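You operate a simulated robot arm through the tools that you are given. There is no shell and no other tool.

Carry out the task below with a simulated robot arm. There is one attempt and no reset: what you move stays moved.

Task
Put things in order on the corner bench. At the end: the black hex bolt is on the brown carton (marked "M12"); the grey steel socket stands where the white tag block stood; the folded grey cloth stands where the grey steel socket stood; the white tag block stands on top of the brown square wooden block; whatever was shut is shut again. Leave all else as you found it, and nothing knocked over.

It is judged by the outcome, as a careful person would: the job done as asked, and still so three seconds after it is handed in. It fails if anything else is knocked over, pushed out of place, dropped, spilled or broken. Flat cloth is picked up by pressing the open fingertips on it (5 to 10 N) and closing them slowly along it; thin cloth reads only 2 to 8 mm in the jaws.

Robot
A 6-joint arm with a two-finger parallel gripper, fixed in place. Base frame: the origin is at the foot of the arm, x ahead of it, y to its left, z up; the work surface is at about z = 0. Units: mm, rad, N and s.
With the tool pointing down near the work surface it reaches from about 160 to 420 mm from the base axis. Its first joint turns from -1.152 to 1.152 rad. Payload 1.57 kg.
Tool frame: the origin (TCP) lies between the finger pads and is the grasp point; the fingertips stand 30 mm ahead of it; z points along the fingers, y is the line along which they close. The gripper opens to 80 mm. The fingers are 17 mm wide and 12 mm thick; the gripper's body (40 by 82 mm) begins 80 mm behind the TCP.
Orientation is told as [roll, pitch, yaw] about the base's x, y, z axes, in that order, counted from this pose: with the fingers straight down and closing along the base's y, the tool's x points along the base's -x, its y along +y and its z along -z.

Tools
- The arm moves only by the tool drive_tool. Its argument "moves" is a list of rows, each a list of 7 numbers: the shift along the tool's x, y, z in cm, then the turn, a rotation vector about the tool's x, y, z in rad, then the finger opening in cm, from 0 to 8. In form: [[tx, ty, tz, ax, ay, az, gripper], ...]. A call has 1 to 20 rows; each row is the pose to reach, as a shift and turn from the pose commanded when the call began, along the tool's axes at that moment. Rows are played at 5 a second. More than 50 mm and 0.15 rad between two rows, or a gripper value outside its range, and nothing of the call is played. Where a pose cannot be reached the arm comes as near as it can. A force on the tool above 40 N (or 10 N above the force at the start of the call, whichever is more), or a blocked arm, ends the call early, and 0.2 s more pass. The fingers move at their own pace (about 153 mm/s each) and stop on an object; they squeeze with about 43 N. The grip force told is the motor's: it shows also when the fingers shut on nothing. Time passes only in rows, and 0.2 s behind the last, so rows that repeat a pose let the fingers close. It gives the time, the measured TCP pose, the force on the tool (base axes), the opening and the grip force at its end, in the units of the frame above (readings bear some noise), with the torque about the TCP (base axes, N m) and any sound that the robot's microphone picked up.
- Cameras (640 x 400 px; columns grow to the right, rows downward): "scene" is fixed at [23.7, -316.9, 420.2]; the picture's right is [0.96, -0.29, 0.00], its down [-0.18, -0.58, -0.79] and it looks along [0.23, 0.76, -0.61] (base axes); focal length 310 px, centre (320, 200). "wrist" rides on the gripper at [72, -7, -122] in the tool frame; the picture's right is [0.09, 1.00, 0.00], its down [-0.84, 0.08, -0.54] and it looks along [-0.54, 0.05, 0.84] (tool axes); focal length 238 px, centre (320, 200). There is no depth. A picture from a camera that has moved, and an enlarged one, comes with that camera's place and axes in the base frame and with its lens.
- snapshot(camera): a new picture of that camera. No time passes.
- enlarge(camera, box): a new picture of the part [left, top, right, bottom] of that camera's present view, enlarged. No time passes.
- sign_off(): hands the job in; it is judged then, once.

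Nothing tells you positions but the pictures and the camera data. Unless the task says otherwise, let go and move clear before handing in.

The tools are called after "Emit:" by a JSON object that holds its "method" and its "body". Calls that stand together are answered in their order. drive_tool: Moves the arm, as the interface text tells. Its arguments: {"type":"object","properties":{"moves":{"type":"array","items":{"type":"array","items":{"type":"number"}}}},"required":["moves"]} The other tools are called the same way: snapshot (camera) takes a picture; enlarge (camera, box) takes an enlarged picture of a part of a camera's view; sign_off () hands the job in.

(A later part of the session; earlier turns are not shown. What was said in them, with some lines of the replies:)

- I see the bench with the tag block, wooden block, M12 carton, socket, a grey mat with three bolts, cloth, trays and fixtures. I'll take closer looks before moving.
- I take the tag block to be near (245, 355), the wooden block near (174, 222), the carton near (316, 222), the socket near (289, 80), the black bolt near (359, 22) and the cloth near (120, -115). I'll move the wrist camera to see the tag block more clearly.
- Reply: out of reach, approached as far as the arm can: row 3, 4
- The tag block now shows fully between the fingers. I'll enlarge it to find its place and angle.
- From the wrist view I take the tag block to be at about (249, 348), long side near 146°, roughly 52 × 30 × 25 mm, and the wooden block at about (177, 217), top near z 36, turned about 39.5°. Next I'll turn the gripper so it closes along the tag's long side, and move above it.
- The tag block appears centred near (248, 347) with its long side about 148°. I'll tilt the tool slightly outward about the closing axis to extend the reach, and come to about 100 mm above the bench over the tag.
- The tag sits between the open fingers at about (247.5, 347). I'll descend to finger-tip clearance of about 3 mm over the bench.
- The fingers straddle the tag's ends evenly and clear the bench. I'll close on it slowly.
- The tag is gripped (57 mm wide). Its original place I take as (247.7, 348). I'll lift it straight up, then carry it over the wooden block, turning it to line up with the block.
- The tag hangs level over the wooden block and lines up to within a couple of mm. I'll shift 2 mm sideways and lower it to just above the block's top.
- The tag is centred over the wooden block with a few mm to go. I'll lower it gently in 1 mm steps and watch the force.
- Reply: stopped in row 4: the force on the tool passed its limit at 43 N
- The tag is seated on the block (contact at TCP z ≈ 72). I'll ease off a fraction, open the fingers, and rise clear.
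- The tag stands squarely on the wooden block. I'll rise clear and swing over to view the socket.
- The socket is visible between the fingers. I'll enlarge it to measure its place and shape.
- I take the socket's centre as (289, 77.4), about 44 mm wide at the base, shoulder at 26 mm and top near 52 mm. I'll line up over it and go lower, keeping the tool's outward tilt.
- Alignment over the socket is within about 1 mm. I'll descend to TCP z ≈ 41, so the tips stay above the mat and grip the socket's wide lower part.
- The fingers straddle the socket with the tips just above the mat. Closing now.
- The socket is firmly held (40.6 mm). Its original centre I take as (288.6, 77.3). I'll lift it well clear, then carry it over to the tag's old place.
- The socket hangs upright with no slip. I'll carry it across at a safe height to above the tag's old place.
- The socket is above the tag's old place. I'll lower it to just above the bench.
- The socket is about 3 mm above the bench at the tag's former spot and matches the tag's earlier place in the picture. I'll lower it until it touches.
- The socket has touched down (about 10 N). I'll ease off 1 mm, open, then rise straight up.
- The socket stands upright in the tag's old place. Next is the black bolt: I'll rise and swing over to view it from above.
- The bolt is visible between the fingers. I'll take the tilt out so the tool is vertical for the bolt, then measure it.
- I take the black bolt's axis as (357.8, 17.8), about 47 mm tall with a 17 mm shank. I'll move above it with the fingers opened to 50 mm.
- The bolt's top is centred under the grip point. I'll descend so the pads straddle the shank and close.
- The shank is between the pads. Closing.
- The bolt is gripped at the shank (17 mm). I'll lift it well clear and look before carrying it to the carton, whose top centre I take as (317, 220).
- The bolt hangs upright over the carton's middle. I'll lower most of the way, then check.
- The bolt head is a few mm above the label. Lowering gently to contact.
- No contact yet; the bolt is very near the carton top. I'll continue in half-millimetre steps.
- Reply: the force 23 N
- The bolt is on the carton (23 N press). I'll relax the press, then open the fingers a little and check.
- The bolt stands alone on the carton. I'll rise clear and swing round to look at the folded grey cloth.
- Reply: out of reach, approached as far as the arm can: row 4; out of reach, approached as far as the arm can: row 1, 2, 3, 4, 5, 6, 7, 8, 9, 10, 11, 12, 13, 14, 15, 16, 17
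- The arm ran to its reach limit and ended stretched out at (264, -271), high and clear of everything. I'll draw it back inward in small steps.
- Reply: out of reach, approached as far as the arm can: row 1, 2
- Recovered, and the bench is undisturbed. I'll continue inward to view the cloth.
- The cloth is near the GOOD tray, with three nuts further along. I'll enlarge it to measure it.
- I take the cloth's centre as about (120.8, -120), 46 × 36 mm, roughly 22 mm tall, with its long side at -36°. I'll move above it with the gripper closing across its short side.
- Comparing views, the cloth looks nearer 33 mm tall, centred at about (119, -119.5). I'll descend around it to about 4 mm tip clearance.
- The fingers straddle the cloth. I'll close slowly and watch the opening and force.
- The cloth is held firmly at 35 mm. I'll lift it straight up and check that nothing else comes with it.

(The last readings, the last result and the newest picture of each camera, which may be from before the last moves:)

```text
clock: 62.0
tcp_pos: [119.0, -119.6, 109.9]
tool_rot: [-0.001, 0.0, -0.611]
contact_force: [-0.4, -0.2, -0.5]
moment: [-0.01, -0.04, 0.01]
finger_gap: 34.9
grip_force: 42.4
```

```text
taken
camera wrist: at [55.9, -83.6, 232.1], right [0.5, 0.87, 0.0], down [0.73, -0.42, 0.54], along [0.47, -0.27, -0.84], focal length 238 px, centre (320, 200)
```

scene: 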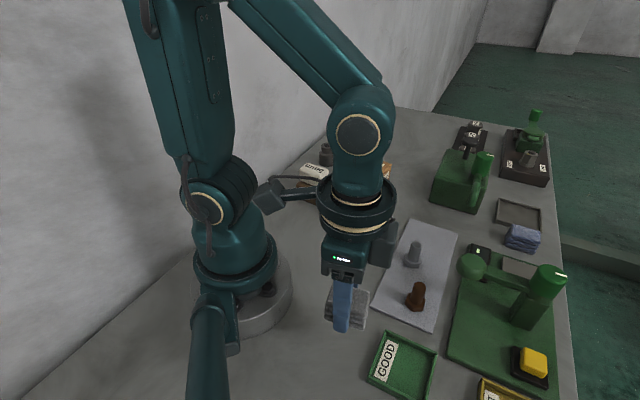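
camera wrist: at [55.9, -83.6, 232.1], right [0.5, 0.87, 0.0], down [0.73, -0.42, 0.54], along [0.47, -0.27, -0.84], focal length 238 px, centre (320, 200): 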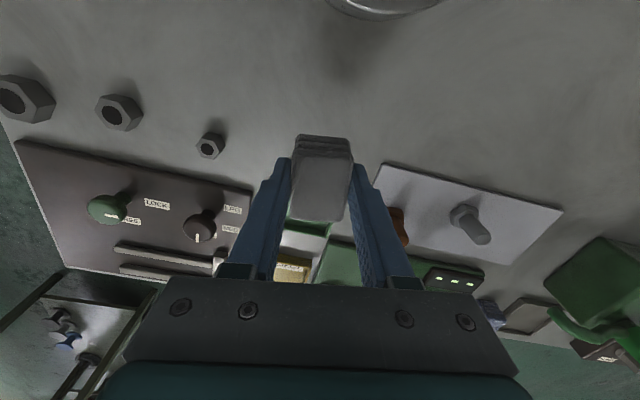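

The cloth is clear at about 76 mm. I'll swing outward first, then across to above the socket's old place at this height.

Emit:
{"method": "drive_tool", "body": {"moves": [[-0.5, 1.0, 0, 0, 0, 0, 3.0], [-1.3, 2.7, 0, 0, 0, 0, 3.0], [-2.2, 4.5, 0, 0, 0, 0, 3.0], [-3.0, 6.2, 0, 0, 0, 0, 3.0], [-3.4, 8.0, 0, 0, 0, 0, 3.0], [-3.45, 10.0, 0, 0, 0, 0, 3.0], [-3.38, 12.0, 0, 0, 0, 0, 3.0], [-3.28, 14.1, 0, 0, 0, 0, 3.0], [-3.17, 16.4, 0, 0, 0, 0, 3.0], [-3.07, 18.7, 0, 0, 0, 0, 3.0], [-2.97, 21.0, 0, 0, 0, 0, 3.0], [-2.87, 23.2, 0, 0, 0, 0, 3.0], [-2.8, 24.9, 0, 0, 0, 0, 3.0], [-2.75, 25.84, 0, 0, 0, 0, 3.0], [-2.75, 25.84, 0, 0, 0, 0, 3.0]]}}

Emit:
{"method": "snapshot", "body": {"camera": "wrist"}}

Emit:
{"method": "snapshot", "body": {"camera": "scene"}}

Emit:
{"method": "enlarge", "body": {"camera": "scene", "box": [320, 140, 480, 260]}}

```text
clock: 65.2
tcp_pos: [289.2, 76.3, 109.2]
tool_rot: [0.0, -0.001, -0.612]
contact_force: [-0.3, -0.6, -0.9]
moment: [0.02, 0.0, 0.0]
finger_gap: 35.0
grip_force: 42.4
```

```text
taken
camera wrist: at [227.4, 111.6, 231.4], right [0.5, 0.87, 0.0], down [0.73, -0.42, 0.54], along [0.47, -0.27, -0.84], focal length 238 px, centre (320, 200)
```

wrist: 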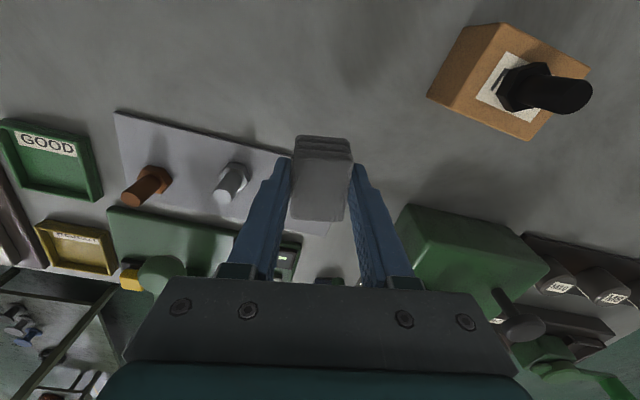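

```text
taken
```

scene: 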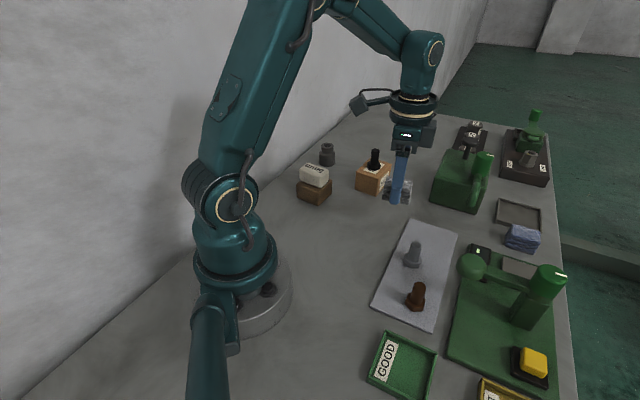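

```text
3.33 times, centred on (400, 200) of scene
camera zoom: at [23.7, -316.9, 420.2], right [0.96, -0.29, 0.0], down [-0.18, -0.58, -0.79], along [0.23, 0.76, -0.61], focal length 1032 px, centre (53, 200)
```

zoom: 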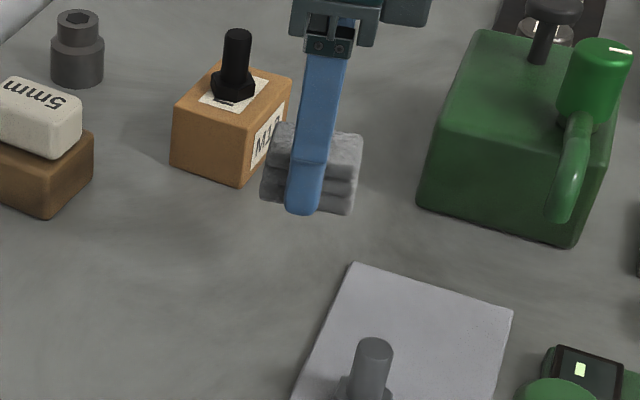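

The cloth is over the socket's old spot; the mat's edge runs about 29 mm from its centre, leaving a few mm of gap. I'll shift 2 mm away from the mat and lower to just above the bench.

Emit:
{"method": "drive_tool", "body": {"moves": [[0.1, 0, 1.2, 0, 0, 0, 3.0], [0.2, 0, 3.0, 0, 0, 0, 3.0], [0.2, 0, 4.7, 0, 0, 0, 3.0], [0.2, 0, 6.0, 0, 0, 0, 3.0], [0.2, 0, 7.0, 0, 0, 0, 3.0], [0.2, 0, 7.0, 0, 0, 0, 3.0]]}}

Emit:
{"method": "snapshot", "body": {"camera": "wrist"}}

Emit:
{"method": "enlarge", "body": {"camera": "scene", "box": [330, 170, 458, 250]}}

```text
clock: 66.6
tcp_pos: [288.2, 76.6, 40.4]
tool_rot: [0.0, 0.0, -0.612]
contact_force: [-0.1, 0.2, -0.6]
moment: [0.02, -0.02, 0.02]
finger_gap: 35.1
grip_force: 42.1
```

```text
taken
camera wrist: at [225.7, 113.1, 161.3], right [0.5, 0.87, 0.0], down [0.73, -0.42, 0.54], along [0.47, -0.27, -0.84], focal length 238 px, centre (320, 200)
```

wrist: 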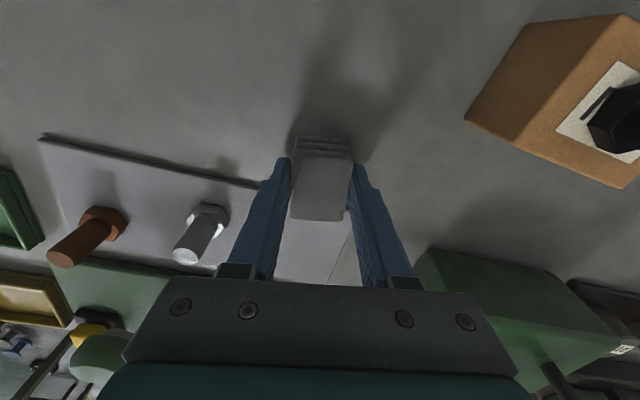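

```text
5.00 times, centred on (394, 210) of scene
camera zoom: at [23.7, -316.9, 420.2], right [0.96, -0.29, 0.0], down [-0.18, -0.58, -0.79], along [0.23, 0.76, -0.61], focal length 1549 px, centre (-50, 150)
```

zoom: 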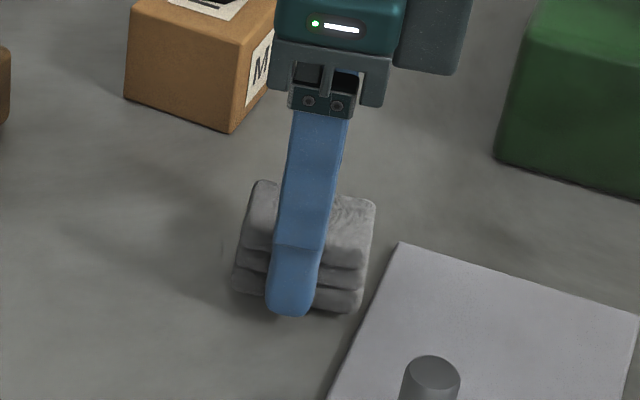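

Everything is clear. I'll lower the last few millimetres to contact.

Emit:
{"method": "drive_tool", "body": {"moves": [[0, 0, 0.25, 0, 0, 0, 3.0], [0, 0, 0.38, 0, 0, 0, 3.0], [0, 0, 0.45, 0, 0, 0, 3.0], [0, 0, 0.52, 0, 0, 0, 3.0], [0, 0, 0.58, 0, 0, 0, 3.0]]}}

Emit:
{"method": "enlarge", "body": {"camera": "scene", "box": [330, 170, 458, 250]}}

```text
clock: 67.8
tcp_pos: [288.6, 76.9, 33.8]
tool_rot: [0.003, -0.001, -0.61]
contact_force: [-4.2, -1.4, 17.3]
moment: [-0.1, 0.18, -0.01]
finger_gap: 35.2
grip_force: 42.5
```

```text
5.00 times, centred on (394, 210) of scene
camera zoom: at [23.7, -316.9, 420.2], right [0.96, -0.29, 0.0], down [-0.18, -0.58, -0.79], along [0.23, 0.76, -0.61], focal length 1549 px, centre (-50, 150)
```

zoom: 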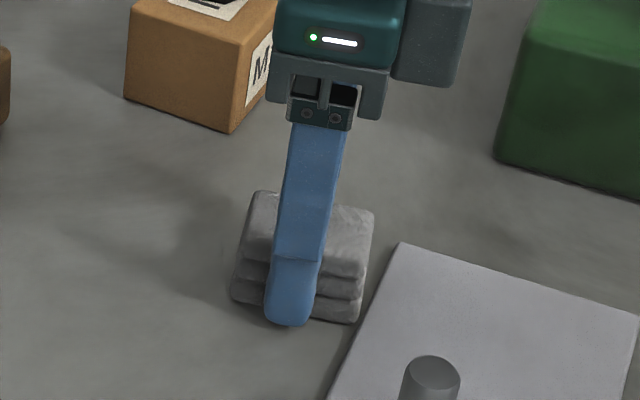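

The cloth has touched the bench beside the mat without overlapping it. I'll ease off, open, and check.

Emit:
{"method": "drive_tool", "body": {"moves": [[0, 0, -0.06, 0, 0, 0, 3.0], [0, 0, -0.1, 0, 0, 0, 3.0], [0, 0, -0.1, 0, 0, 0, 3.8], [0, 0, -0.1, 0, 0, 0, 4.6], [0, 0, -0.1, 0, 0, 0, 5.4], [0, 0, -0.1, 0, 0, 0, 6.0], [0, 0, -0.1, 0, 0, 0, 6.0]]}}

Emit:
{"method": "enlarge", "body": {"camera": "scene", "box": [330, 170, 458, 250]}}

Emit:
{"method": "snapshot", "body": {"camera": "wrist"}}

```text
clock: 69.4
tcp_pos: [288.1, 77.7, 34.5]
tool_rot: [0.001, -0.002, -0.611]
contact_force: [-0.4, 0.1, 0.4]
moment: [0.0, 0.03, 0.07]
finger_gap: 59.9
grip_force: 0.0
```

```text
5.00 times, centred on (394, 210) of scene
camera zoom: at [23.7, -316.9, 420.2], right [0.96, -0.29, 0.0], down [-0.18, -0.58, -0.79], along [0.23, 0.76, -0.61], focal length 1549 px, centre (-50, 150)
```

zoom: 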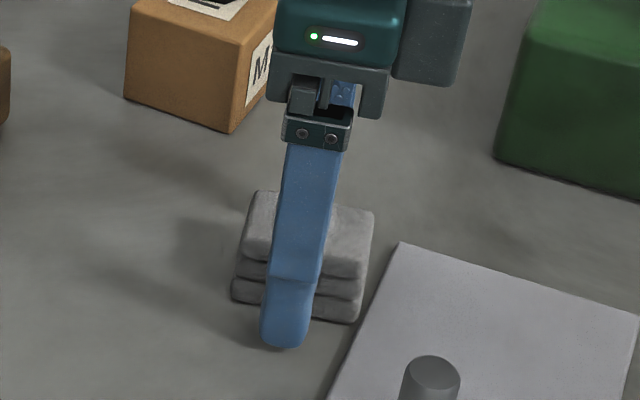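

```text
taken
camera wrist: at [225.9, 112.9, 156.6], right [0.5, 0.87, 0.0], down [0.73, -0.42, 0.54], along [0.47, -0.27, -0.84], focal length 238 px, centre (320, 200)
```

wrist: 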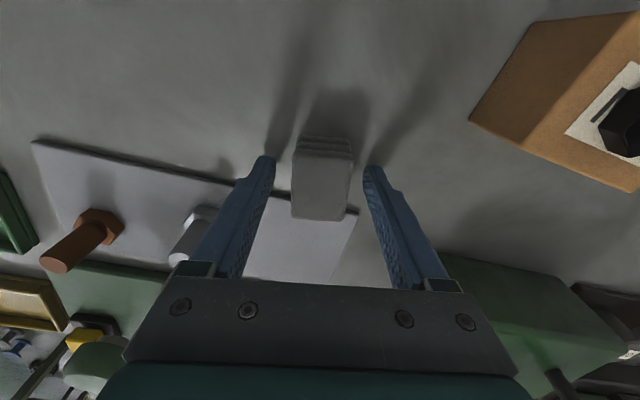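

The cloth stands free. I'll rise straight up and then take a full look at the bench.

Emit:
{"method": "drive_tool", "body": {"moves": [[0, 0, -1.0, 0, 0, 0, 6.0], [0, 0, -3.0, 0, 0, 0, 6.0], [0, 0, -5.5, 0, 0, 0, 6.0], [0, 0, -8.0, 0, 0, 0, 6.0], [0, 0, -10.5, 0, 0, 0, 6.0], [0, 0, -10.5, 0, 0, 0, 6.0]]}}

Emit:
{"method": "snapshot", "body": {"camera": "scene"}}

Emit:
{"method": "enlarge", "body": {"camera": "scene", "box": [280, 120, 460, 260]}}

Emit:
{"method": "snapshot", "body": {"camera": "wrist"}}

```text
clock: 70.8
tcp_pos: [288.1, 77.1, 138.9]
tool_rot: [0.003, -0.002, -0.609]
contact_force: [0.2, 0.1, 0.7]
moment: [0.0, -0.03, 0.0]
finger_gap: 60.1
grip_force: 0.1
```

```text
taken
```

scene: 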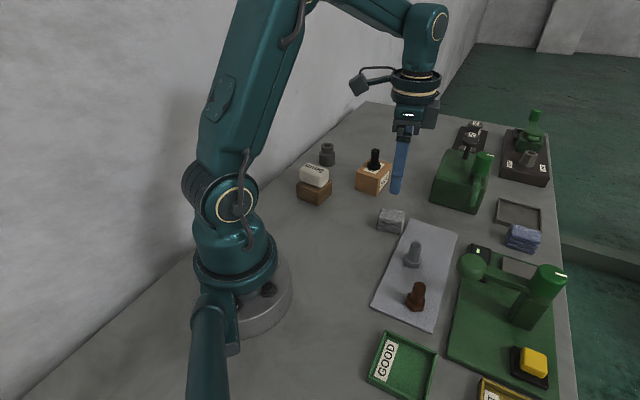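

```text
2.86 times, centred on (370, 190) of scene
camera zoom: at [23.7, -316.9, 420.2], right [0.96, -0.29, 0.0], down [-0.18, -0.58, -0.79], along [0.23, 0.76, -0.61], focal length 885 px, centre (177, 229)
```

zoom: 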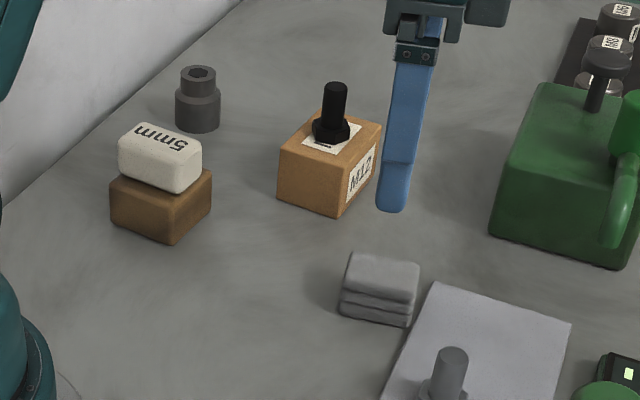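

```text
taken
camera wrist: at [225.5, 112.8, 262.2], right [0.5, 0.87, 0.0], down [0.73, -0.42, 0.54], along [0.47, -0.27, -0.84], focal length 238 px, centre (320, 200)
```

wrist: 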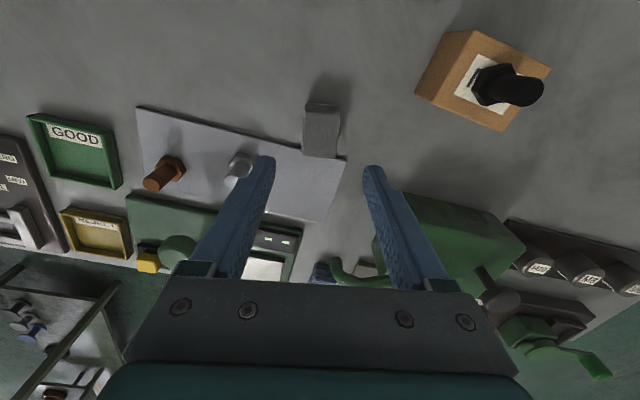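

All four items look to be in place. I'll compare the same close-up boxes as at the start to confirm nothing else shifted.

Emit:
{"method": "enlarge", "body": {"camera": "scene", "box": [280, 130, 440, 230]}}

Emit:
{"method": "enlarge", "body": {"camera": "scene", "box": [360, 190, 600, 340]}}

Emit:
{"method": "enlarge", "body": {"camera": "scene", "box": [420, 100, 580, 200]}}

Emit:
{"method": "enlarge", "body": {"camera": "scene", "box": [300, 280, 492, 400]}}

```text
4.00 times, centred on (360, 180) of scene
camera zoom: at [23.7, -316.9, 420.2], right [0.96, -0.29, 0.0], down [-0.18, -0.58, -0.79], along [0.23, 0.76, -0.61], focal length 1239 px, centre (160, 280)
```

zoom: 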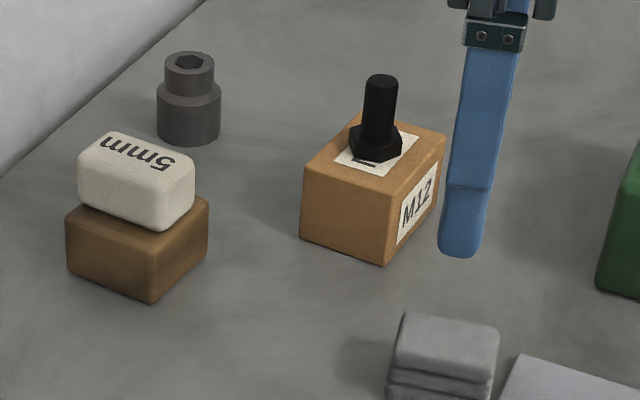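

```text
2.67 times, centred on (480, 265) of scene
camera zoom: at [23.7, -316.9, 420.2], right [0.96, -0.29, 0.0], down [-0.18, -0.58, -0.79], along [0.23, 0.76, -0.61], focal length 826 px, centre (-107, 27)
```

zoom: 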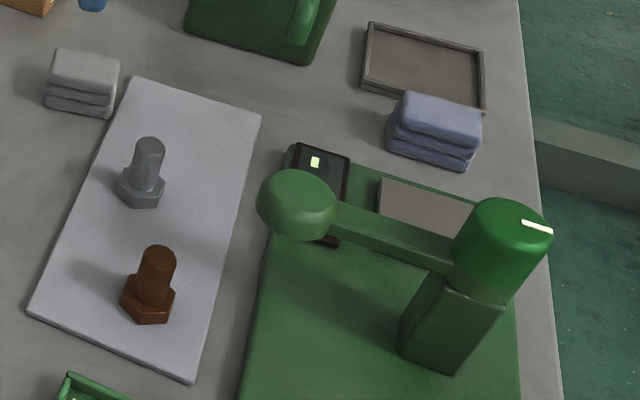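

```text
4.00 times, centred on (500, 150) of scene
camera zoom: at [23.7, -316.9, 420.2], right [0.96, -0.29, 0.0], down [-0.18, -0.58, -0.79], along [0.23, 0.76, -0.61], focal length 1239 px, centre (-400, 400)
```

zoom: 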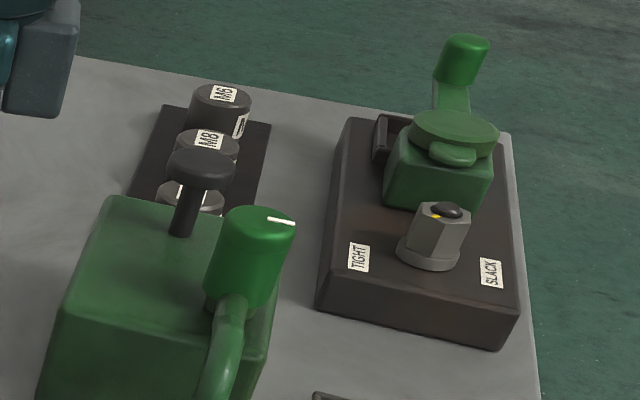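

```text
3.33 times, centred on (396, 340) of scene
camera zoom: at [23.7, -316.9, 420.2], right [0.96, -0.29, 0.0], down [-0.18, -0.58, -0.79], along [0.23, 0.76, -0.61], focal length 1032 px, centre (67, -267)
```

zoom: 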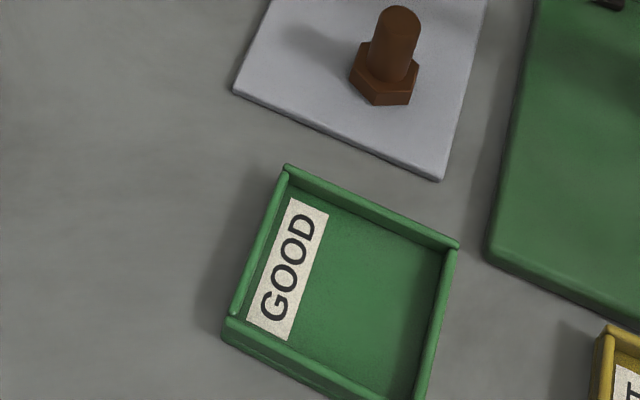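

The black bolt is on the M12 carton, the socket is in the tag's old place, the cloth is in the socket's old place, and the tag is on the wooden block. The carton, wooden block, mat, trays and fixtures match their first close-ups. I opened nothing, so nothing needs shutting. The gripper is empty and clear, so I'm handing in.

Emit:
{"method": "sign_off", "body": {}}

```text
The job is handed in.
```

I've handed in the job with all four items where you asked. Close-up pictures of the carton, wooden block, mat, GOOD tray and fixtures matched those from the start. I took no second close-up of the nuts or the REJECT tray, but the arm didn't touch them.

- **Black hex bolt:** it stands upright near the middle of the M12 carton.
- **Grey steel socket:** it stands where the white tag block was, to within a few millimetres.
- **Folded grey cloth:** it stands where the socket was, about 2 mm further from the grey mat to leave a small gap.
- **White tag block:** it sits square on the wooden block. It is slightly longer than the block (57 mm against about 54 mm), so its ends overhang a little.

I opened nothing, so nothing needed shutting. On the way to the cloth, the arm ran to its reach limit and swung out past the edge of the bench. It stayed high throughout and touched nothing.
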